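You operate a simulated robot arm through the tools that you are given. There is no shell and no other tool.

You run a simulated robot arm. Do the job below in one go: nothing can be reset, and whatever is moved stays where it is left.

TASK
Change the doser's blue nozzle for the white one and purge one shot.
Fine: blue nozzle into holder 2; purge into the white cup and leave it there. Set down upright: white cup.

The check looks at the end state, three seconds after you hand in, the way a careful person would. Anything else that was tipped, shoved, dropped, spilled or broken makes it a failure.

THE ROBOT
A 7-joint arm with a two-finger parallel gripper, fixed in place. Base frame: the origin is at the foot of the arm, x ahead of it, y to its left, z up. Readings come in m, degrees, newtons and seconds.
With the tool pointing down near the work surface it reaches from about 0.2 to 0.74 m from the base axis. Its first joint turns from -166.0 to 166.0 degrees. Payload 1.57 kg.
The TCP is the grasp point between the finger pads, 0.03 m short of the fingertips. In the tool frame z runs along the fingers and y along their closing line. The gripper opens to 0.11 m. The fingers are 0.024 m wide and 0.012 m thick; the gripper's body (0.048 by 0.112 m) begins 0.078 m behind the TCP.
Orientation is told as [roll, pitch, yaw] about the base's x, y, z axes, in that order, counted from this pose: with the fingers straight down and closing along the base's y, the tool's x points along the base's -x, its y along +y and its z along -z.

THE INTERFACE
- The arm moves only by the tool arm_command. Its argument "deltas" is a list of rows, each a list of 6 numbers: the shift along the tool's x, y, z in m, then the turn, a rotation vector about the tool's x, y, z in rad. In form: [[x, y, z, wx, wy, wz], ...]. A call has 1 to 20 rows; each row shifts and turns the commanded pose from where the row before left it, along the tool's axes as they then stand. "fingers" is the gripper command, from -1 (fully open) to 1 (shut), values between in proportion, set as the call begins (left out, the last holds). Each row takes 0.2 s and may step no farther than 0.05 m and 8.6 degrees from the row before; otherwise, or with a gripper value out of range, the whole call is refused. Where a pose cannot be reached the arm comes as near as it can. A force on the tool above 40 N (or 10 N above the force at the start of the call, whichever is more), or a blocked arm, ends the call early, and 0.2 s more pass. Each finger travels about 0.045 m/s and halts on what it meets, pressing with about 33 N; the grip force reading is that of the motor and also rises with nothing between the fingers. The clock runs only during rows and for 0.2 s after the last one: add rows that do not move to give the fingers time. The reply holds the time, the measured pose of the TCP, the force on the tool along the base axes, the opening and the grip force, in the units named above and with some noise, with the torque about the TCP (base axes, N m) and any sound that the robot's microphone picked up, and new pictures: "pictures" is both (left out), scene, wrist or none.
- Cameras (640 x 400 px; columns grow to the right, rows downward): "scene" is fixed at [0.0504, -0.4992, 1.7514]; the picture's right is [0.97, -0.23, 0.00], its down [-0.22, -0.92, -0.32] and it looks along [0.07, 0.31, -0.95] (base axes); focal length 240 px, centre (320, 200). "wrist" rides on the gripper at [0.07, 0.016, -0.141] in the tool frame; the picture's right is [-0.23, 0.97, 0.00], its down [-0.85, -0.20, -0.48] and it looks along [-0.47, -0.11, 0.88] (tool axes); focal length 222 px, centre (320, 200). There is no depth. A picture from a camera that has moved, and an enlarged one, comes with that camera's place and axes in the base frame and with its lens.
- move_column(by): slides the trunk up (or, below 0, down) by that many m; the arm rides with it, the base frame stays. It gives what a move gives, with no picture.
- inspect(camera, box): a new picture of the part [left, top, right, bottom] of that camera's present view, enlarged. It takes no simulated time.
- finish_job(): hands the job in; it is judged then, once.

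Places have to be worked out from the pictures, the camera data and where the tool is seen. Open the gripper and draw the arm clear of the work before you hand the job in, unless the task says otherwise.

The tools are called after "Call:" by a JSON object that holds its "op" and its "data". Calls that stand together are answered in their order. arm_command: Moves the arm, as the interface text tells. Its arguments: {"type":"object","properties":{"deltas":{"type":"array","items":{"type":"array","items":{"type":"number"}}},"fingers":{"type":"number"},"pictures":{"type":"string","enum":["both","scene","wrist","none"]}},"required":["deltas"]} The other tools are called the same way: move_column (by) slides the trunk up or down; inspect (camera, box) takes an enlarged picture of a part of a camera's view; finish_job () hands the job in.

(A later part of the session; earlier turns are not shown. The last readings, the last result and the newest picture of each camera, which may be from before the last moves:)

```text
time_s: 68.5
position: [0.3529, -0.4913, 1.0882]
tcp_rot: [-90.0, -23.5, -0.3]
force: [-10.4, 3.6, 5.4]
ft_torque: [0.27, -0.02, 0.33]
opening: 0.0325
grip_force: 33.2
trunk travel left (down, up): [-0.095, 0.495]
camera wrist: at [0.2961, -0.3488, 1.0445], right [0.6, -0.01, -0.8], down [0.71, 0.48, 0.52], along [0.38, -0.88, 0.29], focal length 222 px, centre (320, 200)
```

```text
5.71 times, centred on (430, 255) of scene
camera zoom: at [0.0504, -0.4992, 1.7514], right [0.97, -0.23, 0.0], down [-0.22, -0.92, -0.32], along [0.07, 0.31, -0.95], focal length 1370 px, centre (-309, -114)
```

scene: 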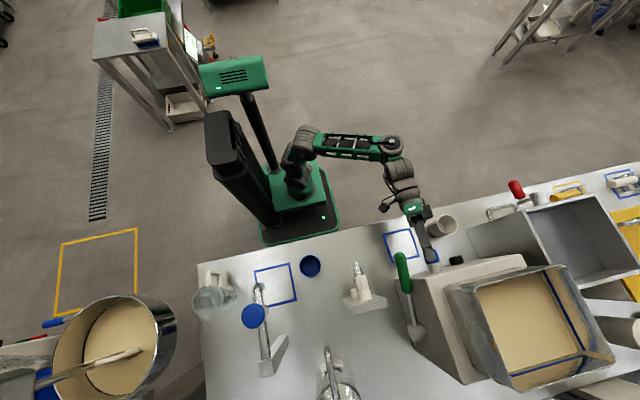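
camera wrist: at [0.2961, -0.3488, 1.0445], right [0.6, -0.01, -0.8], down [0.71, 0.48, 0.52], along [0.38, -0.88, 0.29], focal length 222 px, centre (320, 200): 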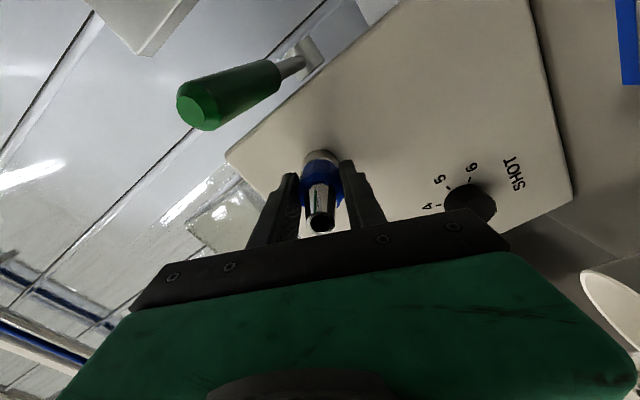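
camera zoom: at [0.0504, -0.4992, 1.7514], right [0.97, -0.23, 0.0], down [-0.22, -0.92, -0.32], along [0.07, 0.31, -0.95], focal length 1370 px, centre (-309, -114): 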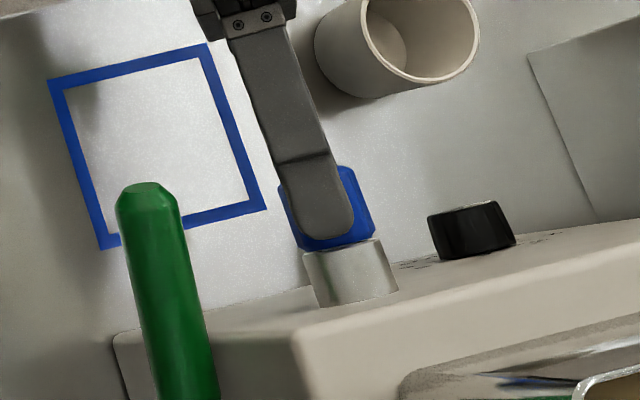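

I probe a pull here (66°), then continue to 90° and probe again.

Call:
{"op": "arm_command", "data": {"deltas": [[0, 0, -0.002, 0, 0, 0], [0, 0, 0, 0, 0, 0]], "pictures": "none"}}

Call:
{"op": "arm_command", "data": {"deltas": [[0, 0, 0.002, 0, 0, 0], [0, 0, 0, 0, 0, -0.07], [0, 0, 0, 0, 0, -0.07], [0, 0, 0, 0, 0, -0.07], [0, 0, 0, 0, 0, 0]], "pictures": "none"}}

Call:
{"op": "arm_command", "data": {"deltas": [[0, 0, -0.002, 0, 0, 0], [0, 0, 0, 0, 0, 0]], "pictures": "none"}}

```text
time_s: 69.1
position: [0.3528, -0.4905, 1.0889]
tcp_rot: [-90.2, -23.6, -0.4]
force: [-9.9, -6.9, 6.4]
ft_torque: [0.44, -0.01, 0.02]
opening: 0.0325
grip_force: 32.9
trunk travel left (down, up): [-0.095, 0.495]
```

```text
time_s: 70.3
position: [0.3524, -0.4912, 1.0904]
tcp_rot: [-90.2, -11.6, -0.4]
force: [-14.1, 4.6, 2.0]
ft_torque: [0.55, -0.05, -0.14]
opening: 0.0327
grip_force: 33.5
trunk travel left (down, up): [-0.095, 0.495]
```

```text
time_s: 70.9
position: [0.3539, -0.4885, 1.09]
tcp_rot: [-90.1, -11.7, -0.4]
force: [-10.6, -5.2, 6.0]
ft_torque: [0.48, -0.01, -0.09]
opening: 0.0326
grip_force: 32.8
trunk travel left (down, up): [-0.095, 0.495]
```

Turning on to ~90° with recentering, then probing the pull again.

Call:
{"op": "arm_command", "data": {"deltas": [[0.0012, 0, 0.002, 0, 0, 0], [0, 0, 0, 0, 0, -0.07], [0, 0, 0, 0, 0, -0.07], [0, 0, 0, 0, 0, -0.065], [0, 0, 0, 0, 0, 0]], "pictures": "none"}}

Call:
{"op": "arm_command", "data": {"deltas": [[0, 0, -0.002, 0, 0, 0], [0, 0, -0.001, 0, 0, 0], [0, 0, 0, 0, 0, 0]]}}

Call:
{"op": "inspect", "data": {"camera": "wrist", "box": [230, 90, 410, 230]}}

```text
time_s: 72.1
position: [0.3527, -0.4914, 1.0903]
tcp_rot: [-90.4, 0.2, -0.2]
force: [-4.2, 0.1, 13.6]
ft_torque: [0.34, -0.03, 0.04]
opening: 0.0325
grip_force: 32.8
trunk travel left (down, up): [-0.095, 0.495]
```

```text
time_s: 72.9
position: [0.3531, -0.4887, 1.089]
tcp_rot: [-90.3, 0.1, -0.3]
force: [3.0, -23.9, 27.1]
ft_torque: [0.21, -0.01, 0.1]
opening: 0.0327
grip_force: 33.2
trunk travel left (down, up): [-0.095, 0.495]
camera wrist: at [0.2834, -0.3468, 1.0715], right [0.22, -0.01, -0.97], down [0.86, 0.48, 0.19], along [0.46, -0.88, 0.11], focal length 222 px, centre (320, 200)
```

scene: 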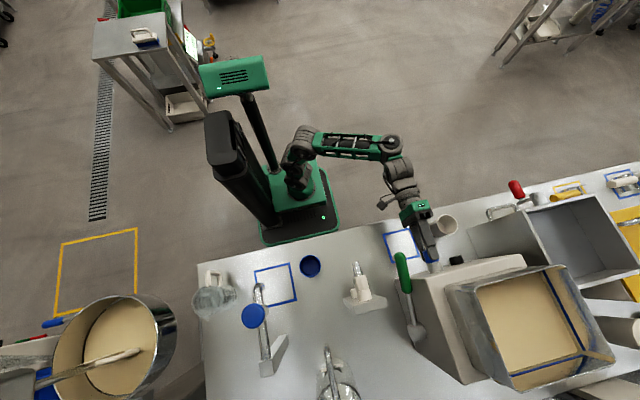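
wrist: 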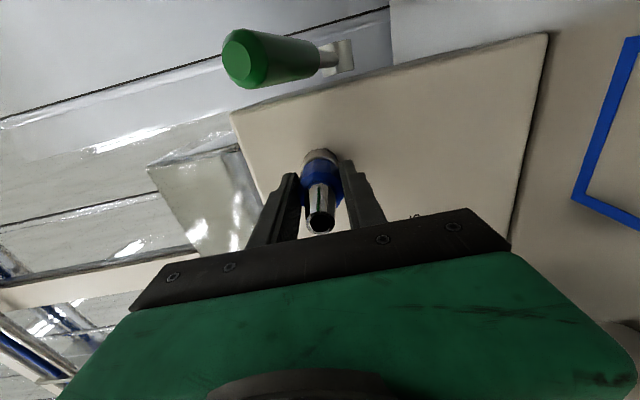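

```text
2.86 times, centred on (320, 160) of wrist
camera zoom: at [0.2834, -0.3468, 1.0715], right [0.22, -0.01, -0.97], down [0.86, 0.48, 0.19], along [0.46, -0.88, 0.11], focal length 635 px, centre (320, 314)
```

zoom: 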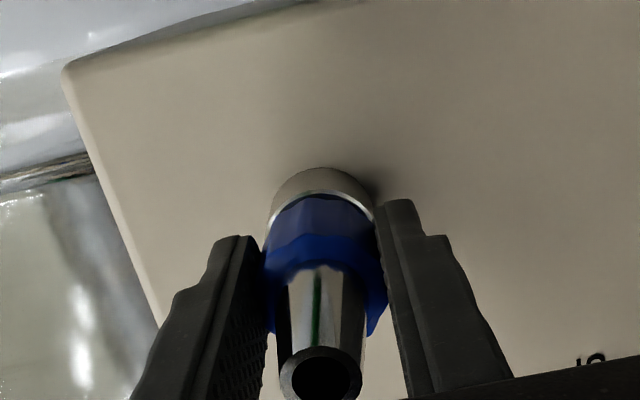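

No release at 90° and still no torque. I relax the pull, recentre in z, and keep turning counter-clockwise, listening for a click.

Call:
{"op": "arm_command", "data": {"deltas": [[0, -0.0015, 0.003, 0, 0, 0], [0, 0, 0, 0, 0, -0.07], [0, 0, 0, 0, 0, -0.07], [0, 0, 0, 0, 0, -0.07], [0, 0, 0, 0, 0, -0.07], [0, 0, 0, 0, 0, 0]], "pictures": "none"}}

```text
time_s: 74.3
position: [0.3524, -0.4905, 1.0904]
tcp_rot: [-90.2, 16.3, -0.4]
force: [-2.4, 3.2, 8.5]
ft_torque: [0.39, -0.01, -0.07]
opening: 0.0327
grip_force: 32.5
trunk travel left (down, up): [-0.095, 0.495]
```

No click by 106°. I try a firmer straight pull here in 1 mm increments, watching force and sound.

Call:
{"op": "arm_command", "data": {"deltas": [[0, 0, -0.001, 0, 0, 0], [0, 0, -0.001, 0, 0, 0], [0, 0, -0.001, 0, 0, 0], [0, 0, 0, 0, 0, 0]], "pictures": "none"}}

```text
time_s: 75.3
position: [0.3535, -0.4893, 1.0907]
tcp_rot: [-90.4, 16.2, -0.4]
force: [1.3, -7.5, 12.7]
ft_torque: [0.27, -0.02, -0.1]
opening: 0.0326
grip_force: 32.5
trunk travel left (down, up): [-0.095, 0.495]
```

Call:
{"op": "arm_command", "data": {"deltas": [[0, 0, -0.001, 0, 0, 0], [0, 0, -0.001, 0, 0, 0], [0, 0, -0.001, 0, 0, 0], [0, 0, 0, 0, 0, 0]], "pictures": "wrist"}}

Call:
{"op": "inspect", "data": {"camera": "wrist", "box": [230, 90, 410, 230]}}

Call:
{"op": "inspect", "data": {"camera": "scene", "box": [400, 220, 460, 280]}}

```text
time_s: 76.3
position: [0.3519, -0.4878, 1.0907]
tcp_rot: [-90.2, 16.2, -0.2]
force: [5.4, -25.9, 22.2]
ft_torque: [0.04, -0.02, -0.17]
opening: 0.0324
grip_force: 33.1
trunk travel left (down, up): [-0.095, 0.495]
camera wrist: at [0.282, -0.344, 1.0923], right [-0.05, 0.0, -1.0], down [0.88, 0.47, -0.05], along [0.47, -0.88, -0.02], focal length 222 px, centre (320, 200)
```

wrist: 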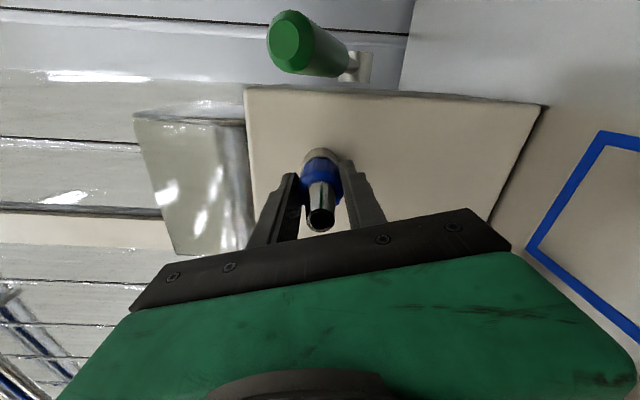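

```text
2.86 times, centred on (320, 160) of wrist
camera zoom: at [0.282, -0.344, 1.0923], right [-0.05, 0.0, -1.0], down [0.88, 0.47, -0.05], along [0.47, -0.88, -0.02], focal length 635 px, centre (320, 314)
```

zoom: 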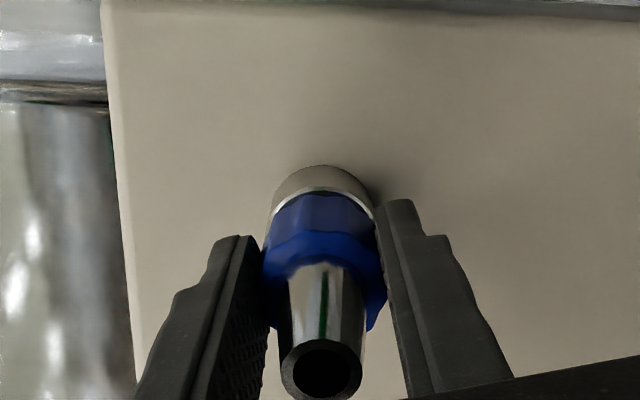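

```text
6.67 times, centred on (430, 250) of scene
camera zoom: at [0.0504, -0.4992, 1.7514], right [0.97, -0.23, 0.0], down [-0.22, -0.92, -0.32], along [0.07, 0.31, -0.95], focal length 1598 px, centre (-413, -133)
```

zoom: 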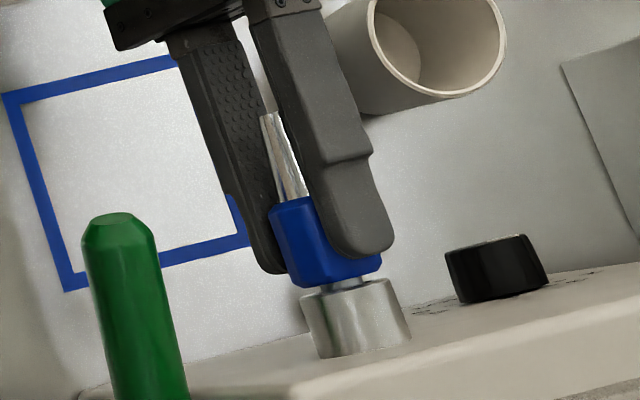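

There's now a visible gap with a stem between collar and socket, so it's coming out (threaded or partly released). I keep turning counter-clockwise under this light pull and watch whether the pull force relaxes.

Call:
{"op": "arm_command", "data": {"deltas": [[0, -0.0008, 0, 0, 0, -0.07], [0, 0, 0, 0, 0, -0.07], [0, 0, 0, 0, 0, -0.07], [0, 0, 0, 0, 0, -0.07], [0, 0, 0, 0, 0, 0]], "pictures": "scene"}}

Call:
{"op": "inspect", "data": {"camera": "scene", "box": [400, 220, 460, 280]}}

```text
time_s: 77.5
position: [0.3535, -0.4871, 1.091]
tcp_rot: [-90.3, 32.3, -0.4]
force: [-0.4, -10.6, 16.0]
ft_torque: [-0.48, 0.04, -0.02]
opening: 0.0326
grip_force: 33.2
trunk travel left (down, up): [-0.095, 0.495]
```

scene: 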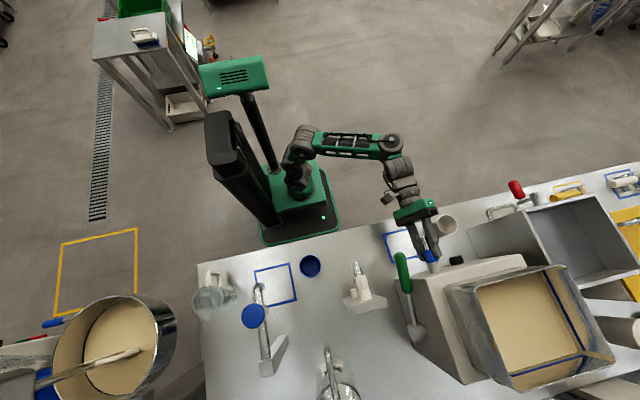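

```text
6.67 times, centred on (430, 250) of scene
camera zoom: at [0.0504, -0.4992, 1.7514], right [0.97, -0.23, 0.0], down [-0.22, -0.92, -0.32], along [0.07, 0.31, -0.95], focal length 1598 px, centre (-413, -133)
```

zoom: 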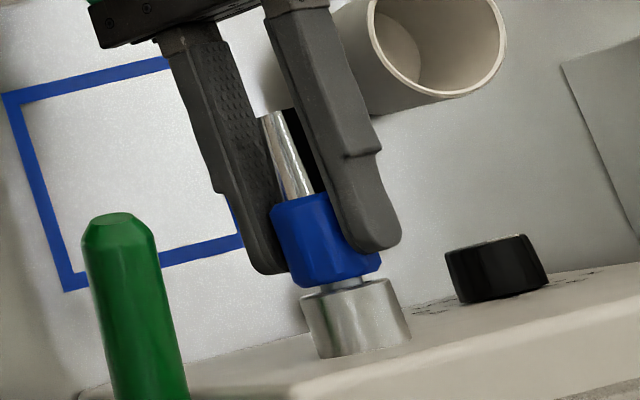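

The pull force dropped as I turned, so it's threading out. I keep unscrewing with gradual retraction.

Call:
{"op": "arm_command", "data": {"deltas": [[0, 0, -0.0005, 0, 0, -0.07], [0, 0, -0.0005, 0, 0, -0.07], [0, 0, -0.0005, 0, 0, -0.07], [0, 0, -0.0005, 0, 0, -0.07], [0, 0, -0.0005, 0, 0, -0.07], [0, 0, -0.0005, 0, 0, -0.07], [0, 0, 0, 0, 0, 0]], "pictures": "scene"}}

Call:
{"op": "inspect", "data": {"camera": "scene", "box": [400, 220, 460, 280]}}

```text
time_s: 79.1
position: [0.3548, -0.4838, 1.0901]
tcp_rot: [-90.3, 56.5, -0.4]
force: [10.2, -20.5, 17.9]
ft_torque: [-0.57, 0.01, 0.45]
opening: 0.0329
grip_force: 32.8
trunk travel left (down, up): [-0.095, 0.495]
```

scene: 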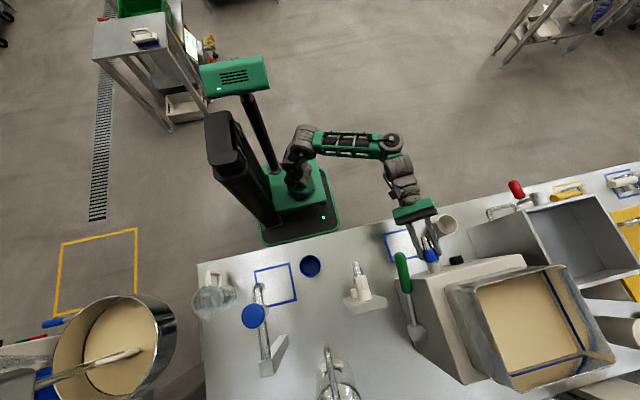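

```text
6.67 times, centred on (430, 250) of scene
camera zoom: at [0.0504, -0.4992, 1.7514], right [0.97, -0.23, 0.0], down [-0.22, -0.92, -0.32], along [0.07, 0.31, -0.95], focal length 1598 px, centre (-413, -133)
```

zoom: 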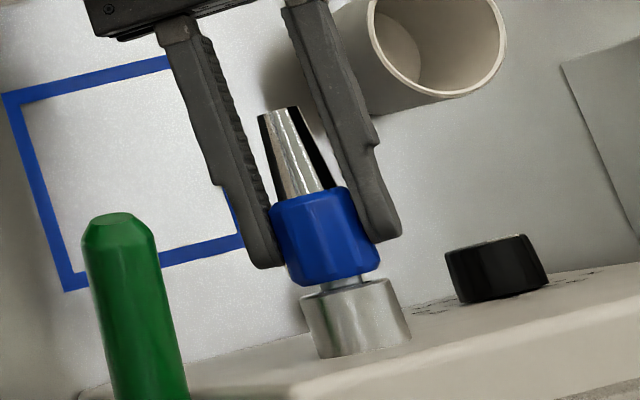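

It is unscrewing (gap growing ~5 mm at 147°). I recentre and continue turning with slower retraction.

Call:
{"op": "arm_command", "data": {"deltas": [[0.0006, -0.0013, 0, 0, 0, -0.08], [0, 0, -0.0001, 0, 0, -0.08], [0, 0, -0.0001, 0, 0, -0.08], [0, 0, -0.0001, 0, 0, -0.08], [0, 0, -0.0001, 0, 0, -0.08], [0, 0, -0.0001, 0, 0, -0.08], [0, 0, -0.0001, 0, 0, -0.08], [0, 0, -0.0001, 0, 0, -0.08], [0, 0, 0, 0, 0, 0]], "pictures": "scene"}}

Call:
{"op": "inspect", "data": {"camera": "scene", "box": [400, 220, 460, 280]}}

```text
time_s: 81.1
position: [0.3445, -0.4718, 0.976]
tcp_rot: [103.2, 87.4, -167.0]
force: [-0.7, 0.6, -0.3]
ft_torque: [-0.02, 0.02, 0.03]
opening: 0.0001
grip_force: 22.1
out of reach, approached as far as the arm can: row 4, 5, 6, 7, 8
trunk travel left (down, up): [-0.095, 0.495]
```

scene: 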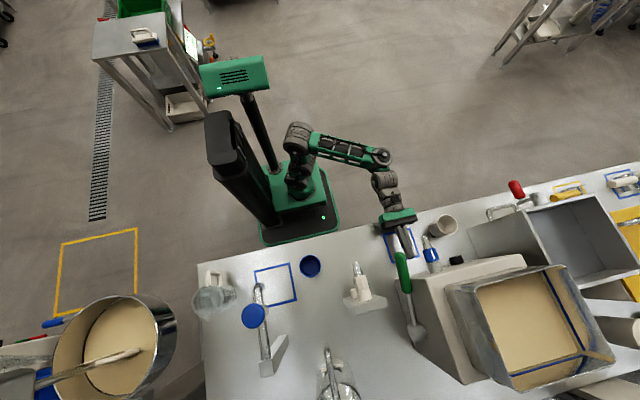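

```text
6.67 times, centred on (430, 250) of scene
camera zoom: at [0.0504, -0.4992, 1.7514], right [0.97, -0.23, 0.0], down [-0.22, -0.92, -0.32], along [0.07, 0.31, -0.95], focal length 1598 px, centre (-413, -133)
```

zoom: 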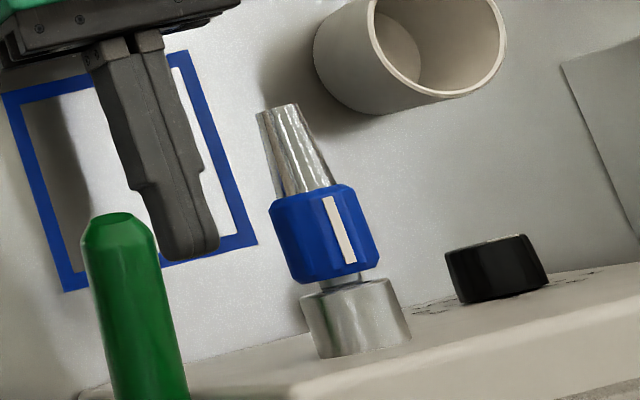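

The wrist hit its joint limit and the fingers slid off the nozzle; luckily the nozzle is still on its thread (bar now up) and nothing else moved. I back off and check orientation before a regrasp with the wrist unwound.

Call:
{"op": "arm_command", "data": {"deltas": [[0, 0, -0.04, 0, 0, 0], [0, 0, -0.04, 0, 0, 0], [0, 0, 0, 0, 0, 0]], "fingers": -0.09}}

```text
time_s: 81.9
position: [0.3442, -0.3902, 0.9769]
tcp_rot: [93.6, 86.9, -176.9]
force: [-0.4, 0.2, -1.1]
ft_torque: [0.0, 0.0, 0.02]
opening: 0.0601
grip_force: 0.1
trunk travel left (down, up): [-0.095, 0.495]
camera wrist: at [0.3312, -0.2478, 1.0438], right [-0.98, 0.0, -0.17], down [0.16, 0.47, -0.87], along [0.08, -0.88, -0.47], focal length 222 px, centre (320, 200)
```

scene: 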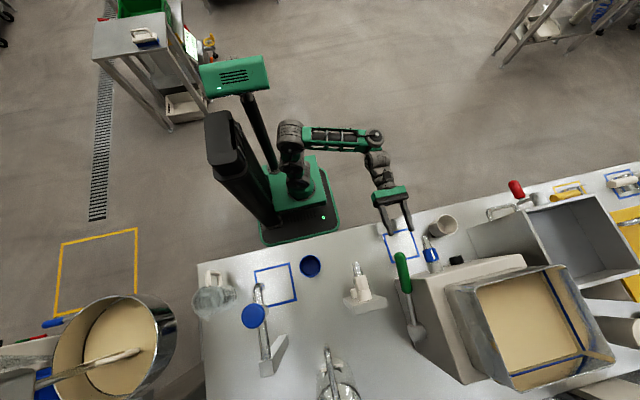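
wrist: 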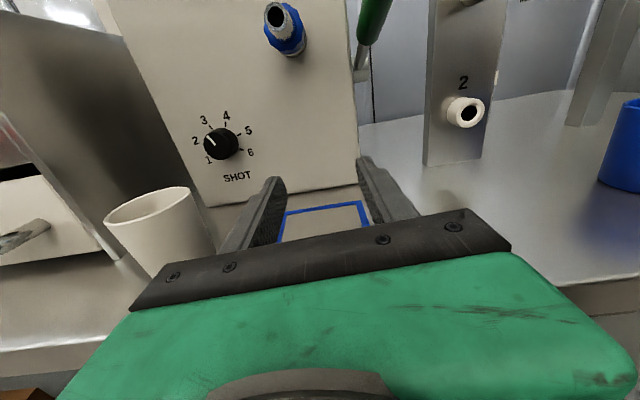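

Nice upright view now. Zooming on the nozzle and dial.

Call:
{"op": "inspect", "data": {"camera": "wrist", "box": [240, 0, 330, 70]}}

Call:
{"op": "inspect", "data": {"camera": "wrist", "box": [180, 100, 270, 190]}}

Call:
{"op": "inspect", "data": {"camera": "wrist", "box": [400, 60, 520, 170]}}

```text
5.71 times, centred on (285, 35) of wrist
camera zoom: at [0.3312, -0.2478, 1.0438], right [-0.98, 0.0, -0.17], down [0.16, 0.47, -0.87], along [0.08, -0.88, -0.47], focal length 1269 px, centre (520, 1143)
```

zoom: 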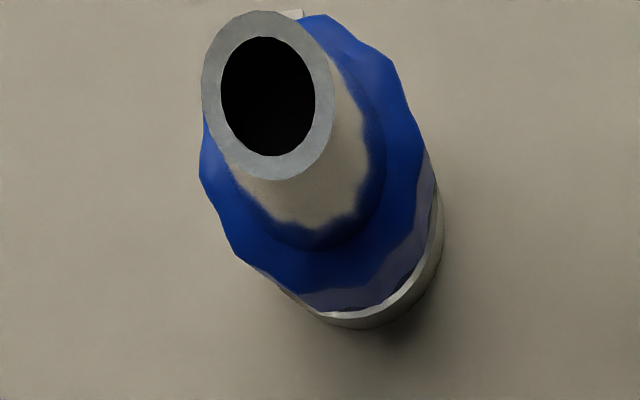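

```text
4.44 times, centred on (225, 145) of wrist
camera zoom: at [0.3312, -0.2478, 1.0438], right [-0.98, 0.0, -0.17], down [0.16, 0.47, -0.87], along [0.08, -0.88, -0.47], focal length 987 px, centre (742, 444)
```

zoom: 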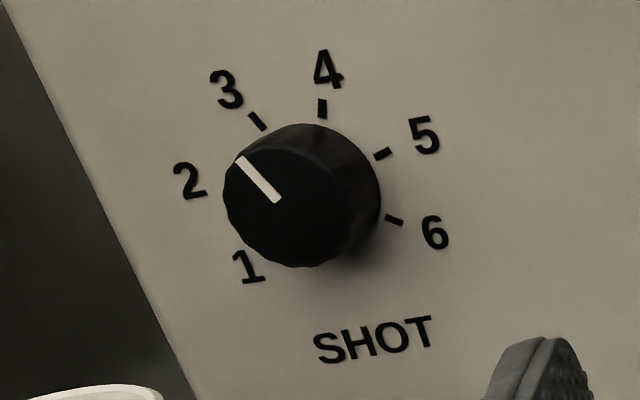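

```text
3.64 times, centred on (460, 115) of wrist
camera zoom: at [0.3312, -0.2478, 1.0438], right [-0.98, 0.0, -0.17], down [0.16, 0.47, -0.87], along [0.08, -0.88, -0.47], focal length 808 px, centre (-189, 509)
```

zoom: 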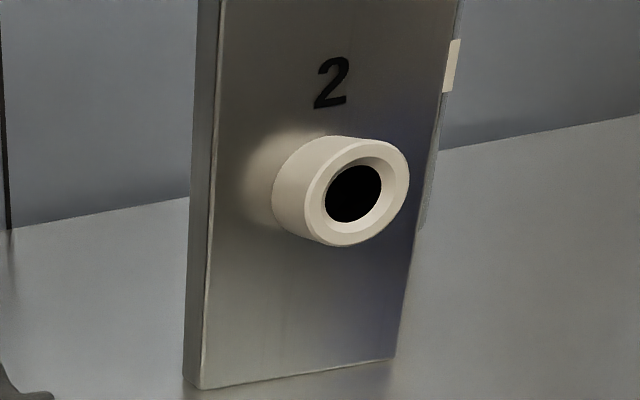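

The dial stands at 3 (left untouched). The nozzle seems to be a push-fit (sliding out under ~20 N with rotation free), so I'll regrasp and pull straight. I raise to the axis height and unwind the wrist to a comfortable angle.

Call:
{"op": "arm_command", "data": {"deltas": [[0.038, -0.0033, 0, 0, 0, 0], [0.038, -0.0033, 0, 0, 0, 0], [0.038, -0.0033, 0, 0, 0, 0], [0, 0, 0, 0, 0, 0.094], [0, 0, 0, 0, 0, 0.094], [0, 0, 0, 0, 0, 0.094], [0, 0, 0, 0, 0, 0.094], [0, 0, 0, 0, 0, 0.094], [0, 0, 0, 0, 0, 0]]}}

Call:
{"op": "inspect", "data": {"camera": "wrist", "box": [230, 90, 410, 230]}}

```text
time_s: 83.9
position: [0.3462, -0.391, 0.9839]
tcp_rot: [-90.5, 66.0, -0.7]
force: [0.0, 0.4, 0.4]
ft_torque: [-0.01, 0.04, 0.0]
opening: 0.0599
grip_force: 0.0
out of reach, approached as far as the arm can: row 1, 2, 3
trunk travel left (down, up): [-0.095, 0.495]
camera wrist: at [0.3036, -0.2471, 1.039], right [-0.8, 0.0, -0.6], down [0.53, 0.47, -0.7], along [0.28, -0.88, -0.38], focal length 222 px, centre (320, 200)
```

scene: 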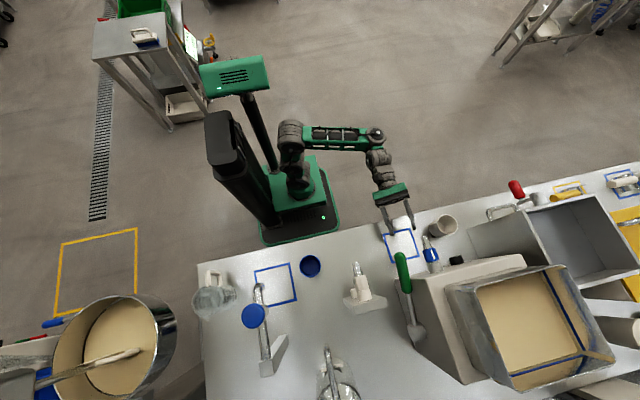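
wrist: 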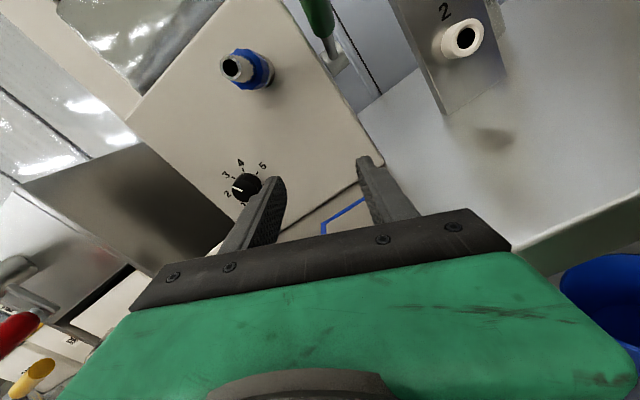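

```text
2.86 times, centred on (320, 160) of wrist
camera zoom: at [0.3036, -0.2471, 1.039], right [-0.8, 0.0, -0.6], down [0.53, 0.47, -0.7], along [0.28, -0.88, -0.38], focal length 635 px, centre (320, 314)
```

zoom: 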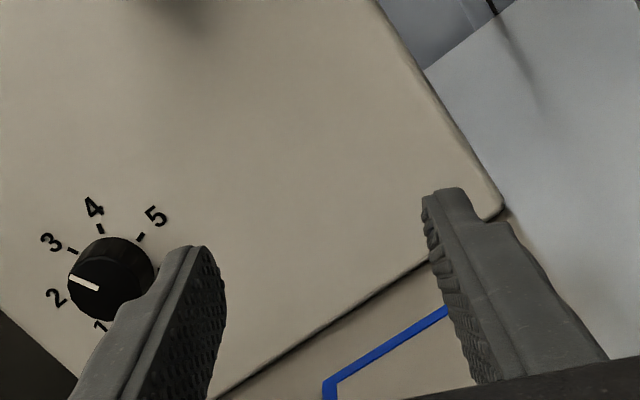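

The wrist is off its limit now. I raise to the nozzle axis (x≈0.354, z≈1.0905) and align to a 30° multiple of the flats.

Call:
{"op": "arm_command", "data": {"deltas": [[0.0314, -0.0165, 0, 0, 0, 0], [0.0314, -0.0165, 0, 0, 0, 0], [0.0314, -0.0165, 0, 0, 0, 0], [0, 0, 0, 0, 0, 0.113], [0, 0, 0, 0, 0, 0]]}}

Call:
{"op": "inspect", "data": {"camera": "wrist", "box": [230, 90, 410, 230]}}

```text
time_s: 85.1
position: [0.3544, -0.3894, 1.0894]
tcp_rot: [-90.4, 59.6, -0.7]
force: [0.6, -0.3, -0.4]
ft_torque: [0.02, 0.01, -0.02]
opening: 0.0597
grip_force: 0.1
trunk travel left (down, up): [-0.095, 0.495]
camera wrist: at [0.305, -0.2468, 1.1401], right [-0.72, 0.0, -0.69], down [0.61, 0.47, -0.64], along [0.33, -0.88, -0.34], focal length 222 px, centre (320, 200)
```

scene: 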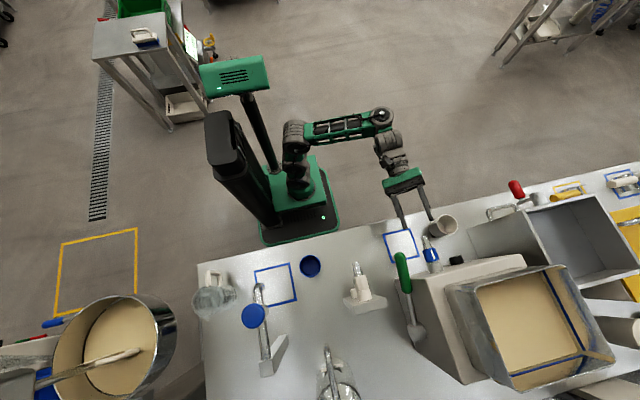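
wrist: 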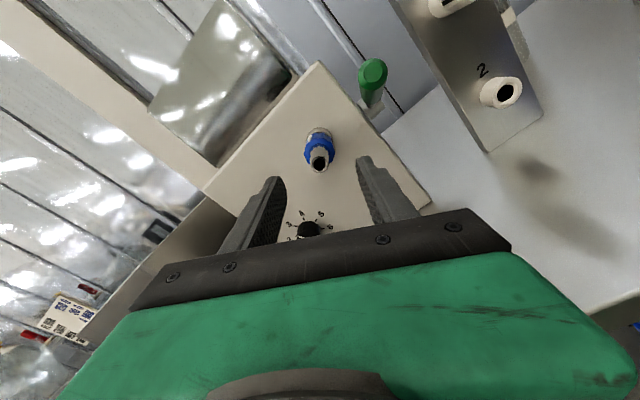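

```text
2.86 times, centred on (320, 160) of wrist
camera zoom: at [0.305, -0.2468, 1.1401], right [-0.72, 0.0, -0.69], down [0.61, 0.47, -0.64], along [0.33, -0.88, -0.34], focal length 635 px, centre (320, 314)
```

zoom: 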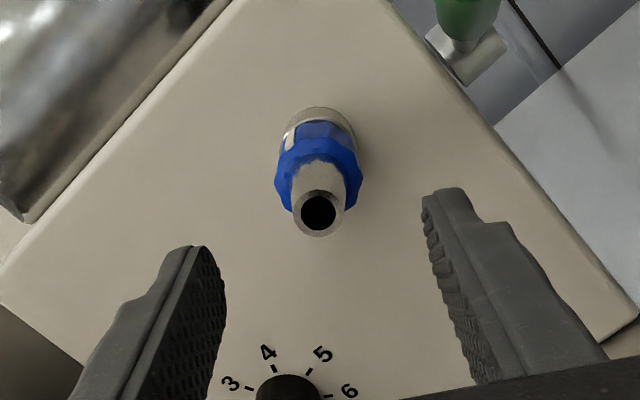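

Well aligned with the axis. Advancing 10 cm and closing.

Call:
{"op": "arm_command", "data": {"deltas": [[0, 0, 0.025, 0, 0, 0], [0, 0, 0.025, 0, 0, 0], [0, 0, 0.025, 0, 0, 0], [0, 0, 0.025, 0, 0, 0], [0, 0, 0, 0, 0, 0]], "pictures": "none"}}

Call:
{"op": "arm_command", "data": {"deltas": [[0, 0, 0, 0, 0, 0], [0, 0, 0, 0, 0, 0], [0, 0, 0, 0, 0, 0], [0, 0, 0, 0, 0, 0]], "fingers": 1}}

Call:
{"op": "inspect", "data": {"camera": "scene", "box": [400, 220, 460, 280]}}

Call:
{"op": "inspect", "data": {"camera": "wrist", "box": [230, 90, 410, 230]}}

```text
time_s: 86.3
position: [0.3541, -0.4891, 1.0904]
tcp_rot: [-90.4, 59.6, -0.6]
force: [0.7, -0.4, -0.2]
ft_torque: [0.0, -0.03, 0.03]
opening: 0.0603
grip_force: 0.0
trunk travel left (down, up): [-0.095, 0.495]
```

```text
time_s: 87.3
position: [0.3546, -0.4895, 1.091]
tcp_rot: [-90.4, 59.5, -0.5]
force: [6.3, -1.6, 5.4]
ft_torque: [-0.14, 0.0, 0.27]
opening: 0.0325
grip_force: 32.4
trunk travel left (down, up): [-0.095, 0.495]
camera wrist: at [0.3053, -0.346, 1.1406], right [-0.73, 0.0, -0.69], down [0.61, 0.47, -0.64], along [0.33, -0.88, -0.34], focal length 222 px, centre (320, 200)
```

scene: 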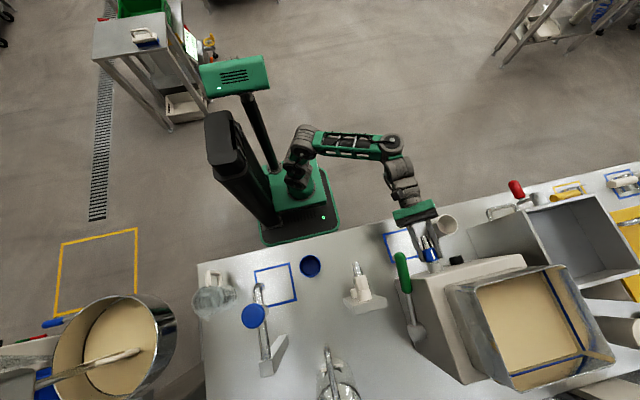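
wrist: 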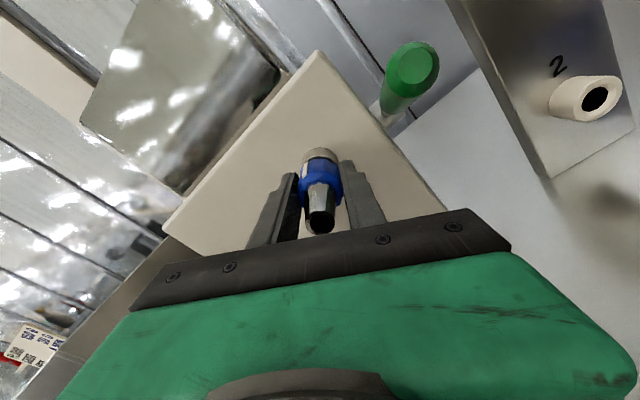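

```text
6.67 times, centred on (430, 250) of scene
camera zoom: at [0.0504, -0.4992, 1.7514], right [0.97, -0.23, 0.0], down [-0.22, -0.92, -0.32], along [0.07, 0.31, -0.95], focal length 1598 px, centre (-413, -133)
```

zoom: 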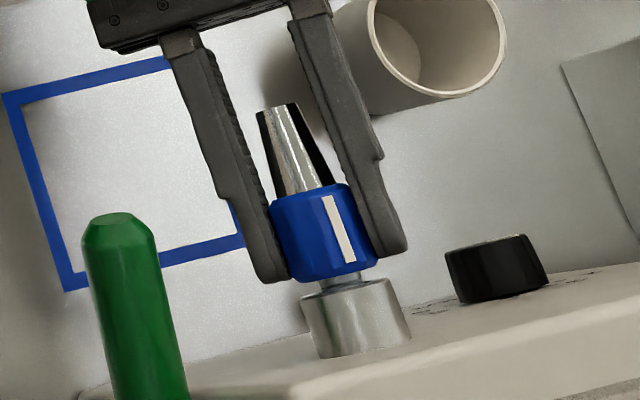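

```text
2.86 times, centred on (320, 160) of wrist
camera zoom: at [0.3053, -0.346, 1.1406], right [-0.73, 0.0, -0.69], down [0.61, 0.47, -0.64], along [0.33, -0.88, -0.34], focal length 635 px, centre (320, 314)
```

zoom: 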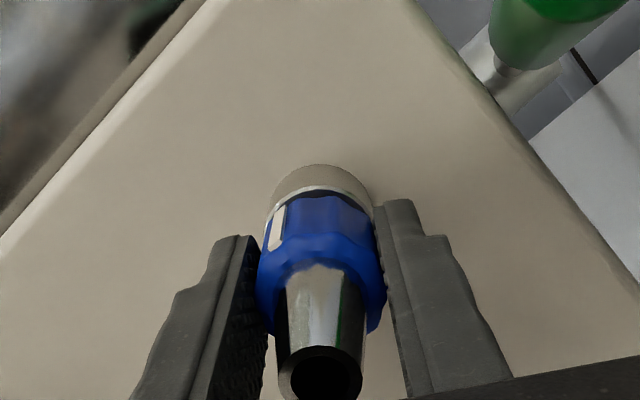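

Firm grip again. I pull 4 mm with small alternating twists and read force and movement.

Call:
{"op": "arm_command", "data": {"deltas": [[0, 0, -0.001, 0, 0, 0.03], [0, 0, -0.001, 0, 0, -0.03], [0, 0, -0.001, 0, 0, 0.03], [0, 0, -0.001, 0, 0, -0.03], [0, 0, 0, 0, 0, 0]], "pictures": "none"}}

Call:
{"op": "inspect", "data": {"camera": "scene", "box": [400, 220, 460, 280]}}

```text
time_s: 88.5
position: [0.3538, -0.4872, 1.0907]
tcp_rot: [-90.5, 59.6, -0.5]
force: [14.2, -23.7, 18.1]
ft_torque: [-0.65, 0.02, 0.51]
opening: 0.0324
grip_force: 33.2
trunk travel left (down, up): [-0.095, 0.495]
```

```text
6.67 times, centred on (430, 250) of scene
camera zoom: at [0.0504, -0.4992, 1.7514], right [0.97, -0.23, 0.0], down [-0.22, -0.92, -0.32], along [0.07, 0.31, -0.95], focal length 1598 px, centre (-413, -133)
```

zoom: 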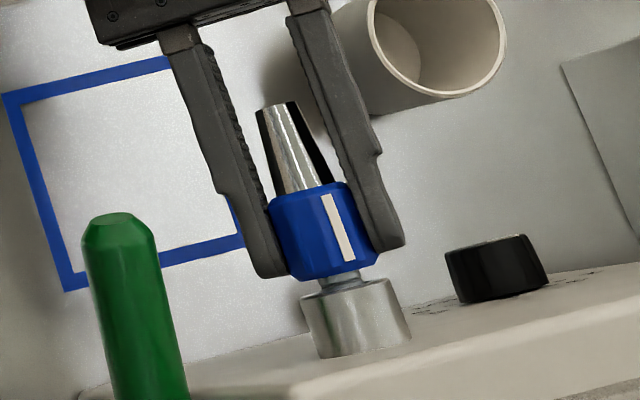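

Only ~1 mm moved at 24 N. Test: turn 12° clockwise without more pull – if threaded the pull force should rise, if push-fit it should drop.

Call:
{"op": "arm_command", "data": {"deltas": [[0, 0, 0, 0, 0, 0.07], [0, 0, 0, 0, 0, 0.07], [0, 0, 0, 0, 0, 0.07], [0, 0, 0, 0, 0, 0]], "pictures": "none"}}

```text
time_s: 89.5
position: [0.3546, -0.4863, 1.0905]
tcp_rot: [-90.3, 47.6, -0.4]
force: [14.2, -17.7, 18.2]
ft_torque: [-0.58, 0.02, 0.43]
opening: 0.0328
grip_force: 32.9
trunk travel left (down, up): [-0.095, 0.495]
```

The force dropped, so it's a push-fit that slides while rotated. I recentre laterally and pull while twisting back and forth.

Call:
{"op": "arm_command", "data": {"deltas": [[0.0003, -0.0019, 0, 0, 0, 0], [0, 0, -0.001, 0, 0, -0.08], [0, 0, -0.001, 0, 0, -0.08], [0, 0, -0.001, 0, 0, -0.08], [0, 0, -0.001, 0, 0, 0.08], [0, 0, -0.001, 0, 0, 0.08], [0, 0, -0.001, 0, 0, 0.08], [0, 0, 0, 0, 0, 0]], "pictures": "none"}}

Call:
{"op": "inspect", "data": {"camera": "scene", "box": [400, 220, 460, 280]}}

```text
time_s: 91.3
position: [0.3559, -0.483, 1.0894]
tcp_rot: [-90.0, 47.6, -0.3]
force: [5.1, -24.8, 2.2]
ft_torque: [-0.28, -0.02, 0.47]
opening: 0.0326
grip_force: 32.9
trunk travel left (down, up): [-0.095, 0.495]
```

```text
6.67 times, centred on (430, 250) of scene
camera zoom: at [0.0504, -0.4992, 1.7514], right [0.97, -0.23, 0.0], down [-0.22, -0.92, -0.32], along [0.07, 0.31, -0.95], focal length 1598 px, centre (-413, -133)
```

zoom: 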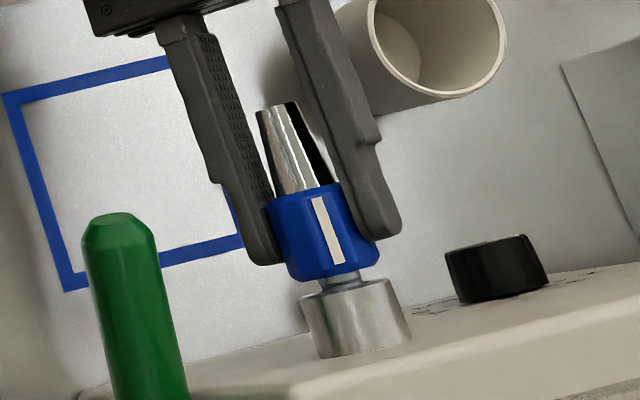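

The nozzle did not follow: the fingers slipped axially at ~24 N, and nozzle position only advanced with net rotation (~8 mm/turn), so it is a thread after all. I release, back off and unwind the wrist far clockwise to get a long unscrewing stroke.

Call:
{"op": "arm_command", "data": {"deltas": [[0, 0, 0.002, 0, 0, 0], [0, 0, 0, 0, 0, 0], [0, 0, -0.03, 0, 0, 0], [0, 0, -0.04, 0, 0, 0], [0, 0, -0.03, 0, 0, 0], [0, 0, 0, 0, 0, 0.14], [0, 0, 0, 0, 0, 0.14], [0, 0, 0, 0, 0, 0.14], [0, 0, 0, 0, 0, 0.14], [0, 0, 0, 0, 0, 0.14], [0, 0, 0, 0, 0, 0.14], [0, 0, 0, 0, 0, 0.14], [0, 0, 0, 0, 0, 0.14], [0, 0, 0, 0, 0, 0.14], [0, 0, 0, 0, 0, 0.14], [0, 0, 0, 0, 0, 0.14], [0, 0, 0, 0, 0, 0.14], [0, 0, 0, 0, 0, 0.14], [0, 0, 0, 0, 0, 0]], "fingers": -0.09, "pictures": "none"}}

Call:
{"op": "arm_command", "data": {"deltas": [[0, 0, 0, 0, 0, 0.14], [0, 0, 0, 0, 0, 0.14], [0, 0, 0, 0, 0, 0.14], [0, 0, 0, 0, 0, 0.14], [0, 0, 0, 0, 0, 0.14], [0, 0, 0, 0, 0, 0.14], [0, 0, 0, 0, 0, 0.14], [0, 0, 0, 0, 0, 0.14], [0, 0, 0, 0, 0, 0.14], [0, 0, 0, 0, 0, 0.14], [0, 0, 0, 0, 0, 0.14], [0, 0, 0, 0, 0, 0.14], [0, 0, 0, 0, 0, 0.14], [0, 0, 0, 0, 0, 0.14], [0, 0, 0, 0, 0, 0.14], [0, 0, 0, 0, 0, 0.14], [0, 0, 0, 0, 0, 0]]}}

```text
time_s: 95.3
position: [0.3542, -0.3826, 1.0915]
tcp_rot: [-90.4, -56.7, 0.1]
force: [-0.5, -1.0, -0.4]
ft_torque: [0.0, 0.02, -0.04]
opening: 0.0599
grip_force: 0.1
trunk travel left (down, up): [-0.095, 0.495]
```

```text
time_s: 98.9
position: [0.3542, -0.3811, 1.0917]
tcp_rot: [90.2, 5.2, 179.8]
force: [0.2, -0.7, -1.0]
ft_torque: [0.01, 0.0, 0.0]
opening: 0.06
grip_force: 0.1
trunk travel left (down, up): [-0.095, 0.495]
camera wrist: at [0.4229, -0.2396, 1.1123], right [-0.31, 0.0, 0.95], down [-0.83, 0.48, -0.28], along [-0.46, -0.88, -0.15], focal length 222 px, centre (320, 200)
```

scene: 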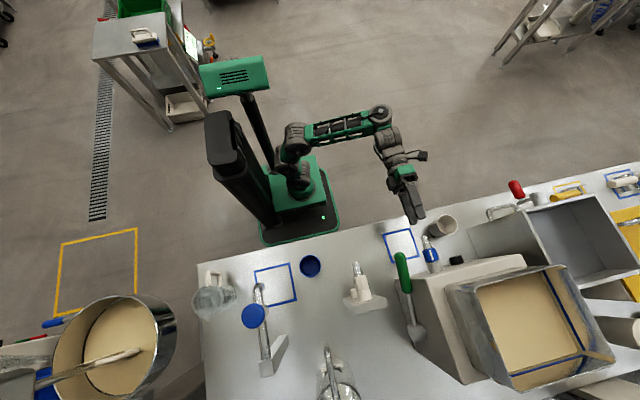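
wrist: 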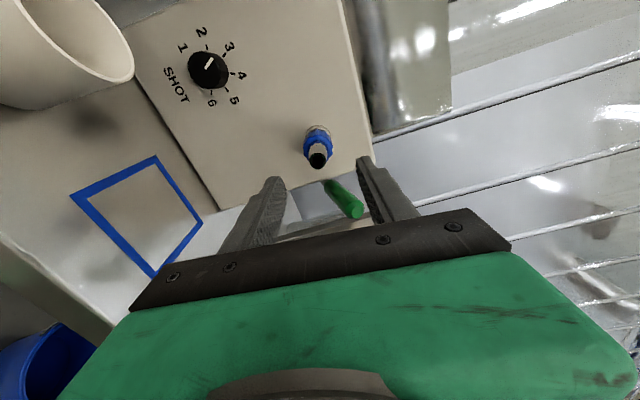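

No limits yet at -95°. I unwind another ~70° to lengthen the stroke, then measure alignment.

Call:
{"op": "arm_command", "data": {"deltas": [[0, 0, 0, 0, 0, 0.14], [0, 0, 0, 0, 0, 0.14], [0, 0, 0, 0, 0, 0.14], [0, 0, 0, 0, 0, 0.14], [0, 0, 0, 0, 0, 0.14], [0, 0, 0, 0, 0, 0.14], [0, 0, 0, 0, 0, 0.14], [0, 0, 0, 0, 0, 0.14], [0, 0, 0, 0, 0, 0]]}}

Call:
{"op": "inspect", "data": {"camera": "wrist", "box": [230, 90, 410, 230]}}

Call:
{"op": "inspect", "data": {"camera": "scene", "box": [400, 220, 460, 280]}}

```text
time_s: 100.9
position: [0.3545, -0.3813, 1.0905]
tcp_rot: [90.6, 69.3, -179.6]
force: [0.1, -0.3, 0.5]
ft_torque: [-0.03, 0.01, 0.03]
opening: 0.0602
grip_force: 0.0
trunk travel left (down, up): [-0.095, 0.495]
camera wrist: at [0.3644, -0.2391, 1.1605], right [-0.99, 0.01, 0.13], down [-0.11, 0.48, -0.87], along [-0.07, -0.88, -0.47], focal length 222 px, centre (320, 200)
```

scene: 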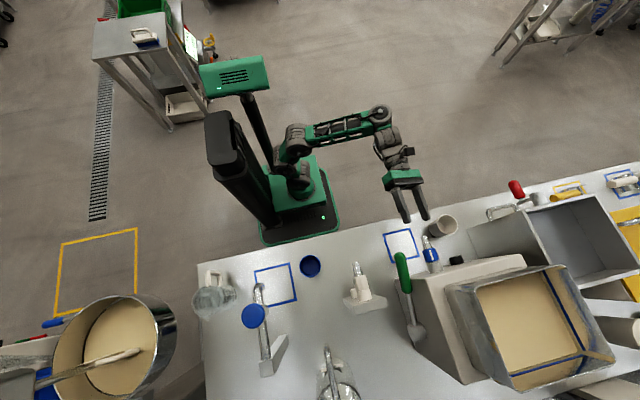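
wrist: 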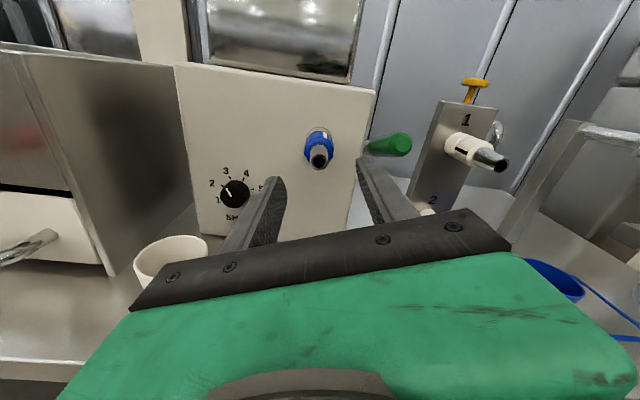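

```text
2.86 times, centred on (320, 160) of wrist
camera zoom: at [0.3644, -0.2391, 1.1605], right [-0.99, 0.01, 0.13], down [-0.11, 0.48, -0.87], along [-0.07, -0.88, -0.47], focal length 635 px, centre (320, 314)
```

zoom: 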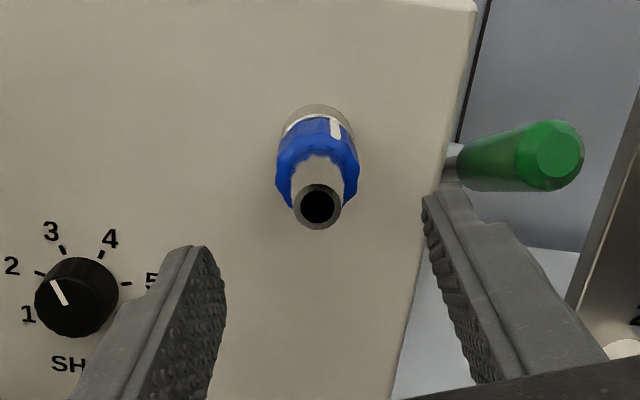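

```text
6.67 times, centred on (430, 250) of scene
camera zoom: at [0.0504, -0.4992, 1.7514], right [0.97, -0.23, 0.0], down [-0.22, -0.92, -0.32], along [0.07, 0.31, -0.95], focal length 1598 px, centre (-413, -133)
```

zoom: 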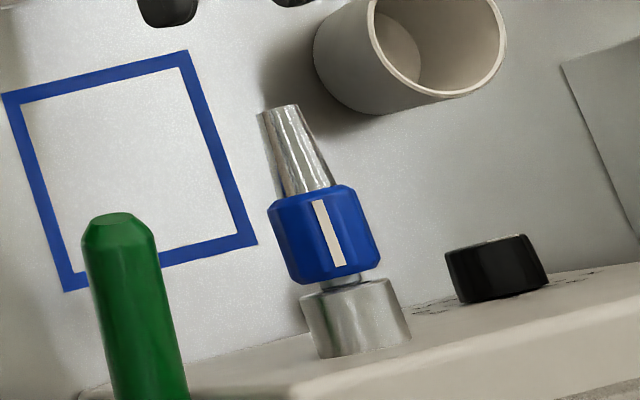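

The bar stands at about 12:30 (≈255° unscrewed, ~4.3 mm out → pitch ≈6 mm/turn). From -165° I'll grip and unscrew a long stroke, retracting at the thread's pace.

Call:
{"op": "arm_command", "data": {"deltas": [[0, 0, 0.028, 0, 0, 0.05], [0, 0, 0.028, 0, 0, 0.05], [0, 0, 0.028, 0, 0, 0], [0, 0, 0.025, 0, 0, 0], [0, 0, 0, 0, 0, 0]], "pictures": "none"}}

Call:
{"op": "arm_command", "data": {"deltas": [[0, 0, 0, 0, 0, 0], [0, 0, 0, 0, 0, 0], [0, 0, 0, 0, 0, 0], [0, 0, 0, 0, 0, 0]], "fingers": 1}}

Call:
{"op": "inspect", "data": {"camera": "wrist", "box": [230, 90, 410, 230]}}

```text
time_s: 102.1
position: [0.3544, -0.4905, 1.0925]
tcp_rot: [90.8, 74.9, -179.4]
force: [0.4, 0.4, 0.4]
ft_torque: [0.01, -0.01, -0.03]
opening: 0.0598
grip_force: 0.1
trunk travel left (down, up): [-0.095, 0.495]
```

```text
time_s: 103.1
position: [0.3541, -0.491, 1.0919]
tcp_rot: [90.7, 74.7, -179.6]
force: [4.6, 0.2, 0.7]
ft_torque: [0.24, 0.02, 1.06]
opening: 0.0327
grip_force: 33.1
trunk travel left (down, up): [-0.095, 0.495]
camera wrist: at [0.3579, -0.3479, 1.1608], right [-1.0, 0.0, 0.04], down [-0.03, 0.48, -0.88], along [-0.02, -0.88, -0.48], focal length 222 px, centre (320, 200)
```

scene: 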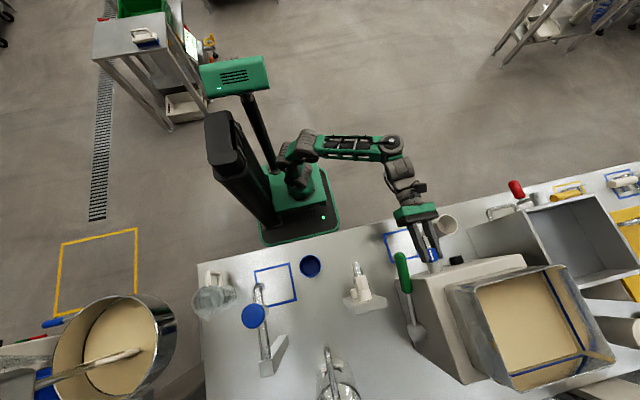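
wrist: 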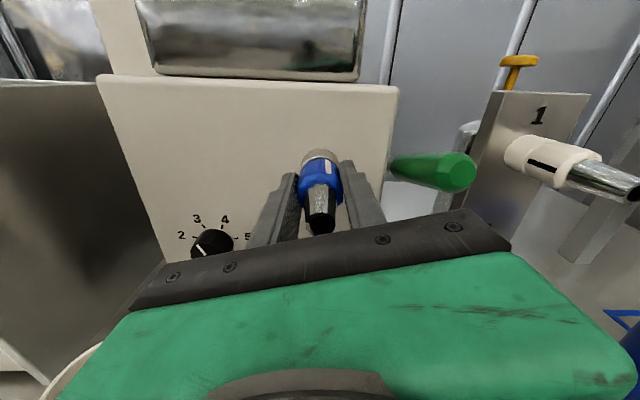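

```text
2.86 times, centred on (320, 160) of wrist
camera zoom: at [0.3579, -0.3479, 1.1608], right [-1.0, 0.0, 0.04], down [-0.03, 0.48, -0.88], along [-0.02, -0.88, -0.48], focal length 635 px, centre (320, 314)
```

zoom: 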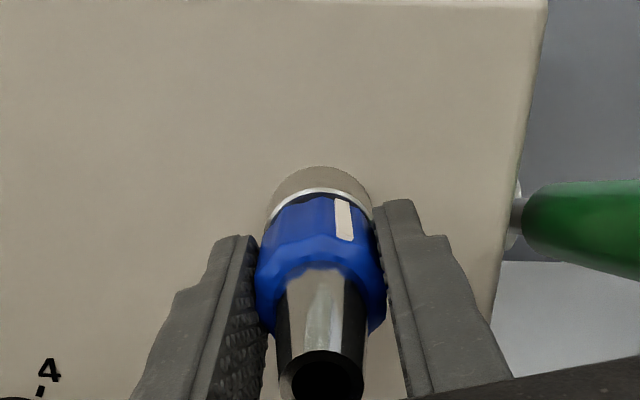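

Gripped. Now a long counter-clockwise stroke with slow retraction.

Call:
{"op": "arm_command", "data": {"deltas": [[0, 0, -0.00012, 0, 0, -0.13], [0, 0, -0.00012, 0, 0, -0.13], [0, 0, -0.00012, 0, 0, -0.13], [0, 0, -0.00012, 0, 0, -0.13], [0, 0, -0.00012, 0, 0, -0.13], [0, 0, -0.00012, 0, 0, -0.13], [0, 0, -0.00012, 0, 0, -0.13], [0, 0, -0.00012, 0, 0, -0.13], [0, 0, -0.00012, 0, 0, -0.13], [0, 0, -0.00012, 0, 0, -0.13], [0, 0, 0, 0, 0, 0]], "pictures": "none"}}

Call:
{"op": "inspect", "data": {"camera": "scene", "box": [400, 220, 460, 280]}}

```text
time_s: 105.5
position: [0.3561, -0.4902, 1.0897]
tcp_rot: [90.1, 0.1, 179.7]
force: [10.5, 4.8, -11.1]
ft_torque: [1.14, -0.05, 0.45]
opening: 0.0319
grip_force: 32.5
trunk travel left (down, up): [-0.095, 0.495]
```

```text
6.67 times, centred on (430, 250) of scene
camera zoom: at [0.0504, -0.4992, 1.7514], right [0.97, -0.23, 0.0], down [-0.22, -0.92, -0.32], along [0.07, 0.31, -0.95], focal length 1598 px, centre (-413, -133)
```

zoom: 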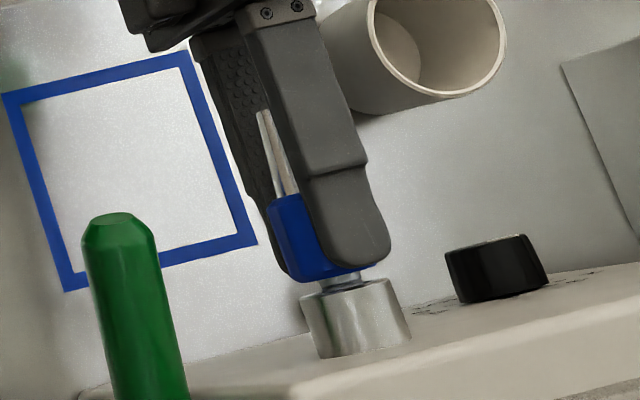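

Progressing, modest side loads. Continuing the stroke.

Call:
{"op": "arm_command", "data": {"deltas": [[0, 0, -0.00012, 0, 0, -0.13], [0, 0, -0.00012, 0, 0, -0.13], [0, 0, -0.00012, 0, 0, -0.13], [0, 0, -0.00012, 0, 0, -0.13], [0, 0, -0.00012, 0, 0, -0.13], [0, 0, -0.00012, 0, 0, -0.13], [0, 0, -0.00012, 0, 0, -0.13], [0, 0, -0.00012, 0, 0, -0.13], [0, 0, -0.00012, 0, 0, -0.13], [0, 0, -0.00012, 0, 0, -0.13], [0, 0, 0, 0, 0, 0]], "pictures": "none"}}

Call:
{"op": "inspect", "data": {"camera": "scene", "box": [400, 220, 460, 280]}}

```text
time_s: 107.9
position: [0.3558, -0.4878, 1.0901]
tcp_rot: [89.7, -74.3, 180.1]
force: [-6.0, 15.5, -32.7]
ft_torque: [0.05, -0.01, 1.01]
opening: 0.0327
grip_force: 33.2
trunk travel left (down, up): [-0.095, 0.495]
```

```text
6.67 times, centred on (430, 250) of scene
camera zoom: at [0.0504, -0.4992, 1.7514], right [0.97, -0.23, 0.0], down [-0.22, -0.92, -0.32], along [0.07, 0.31, -0.95], focal length 1598 px, centre (-413, -133)
```

zoom: 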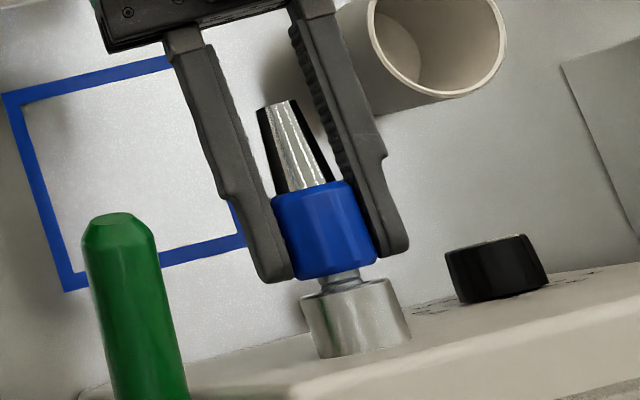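

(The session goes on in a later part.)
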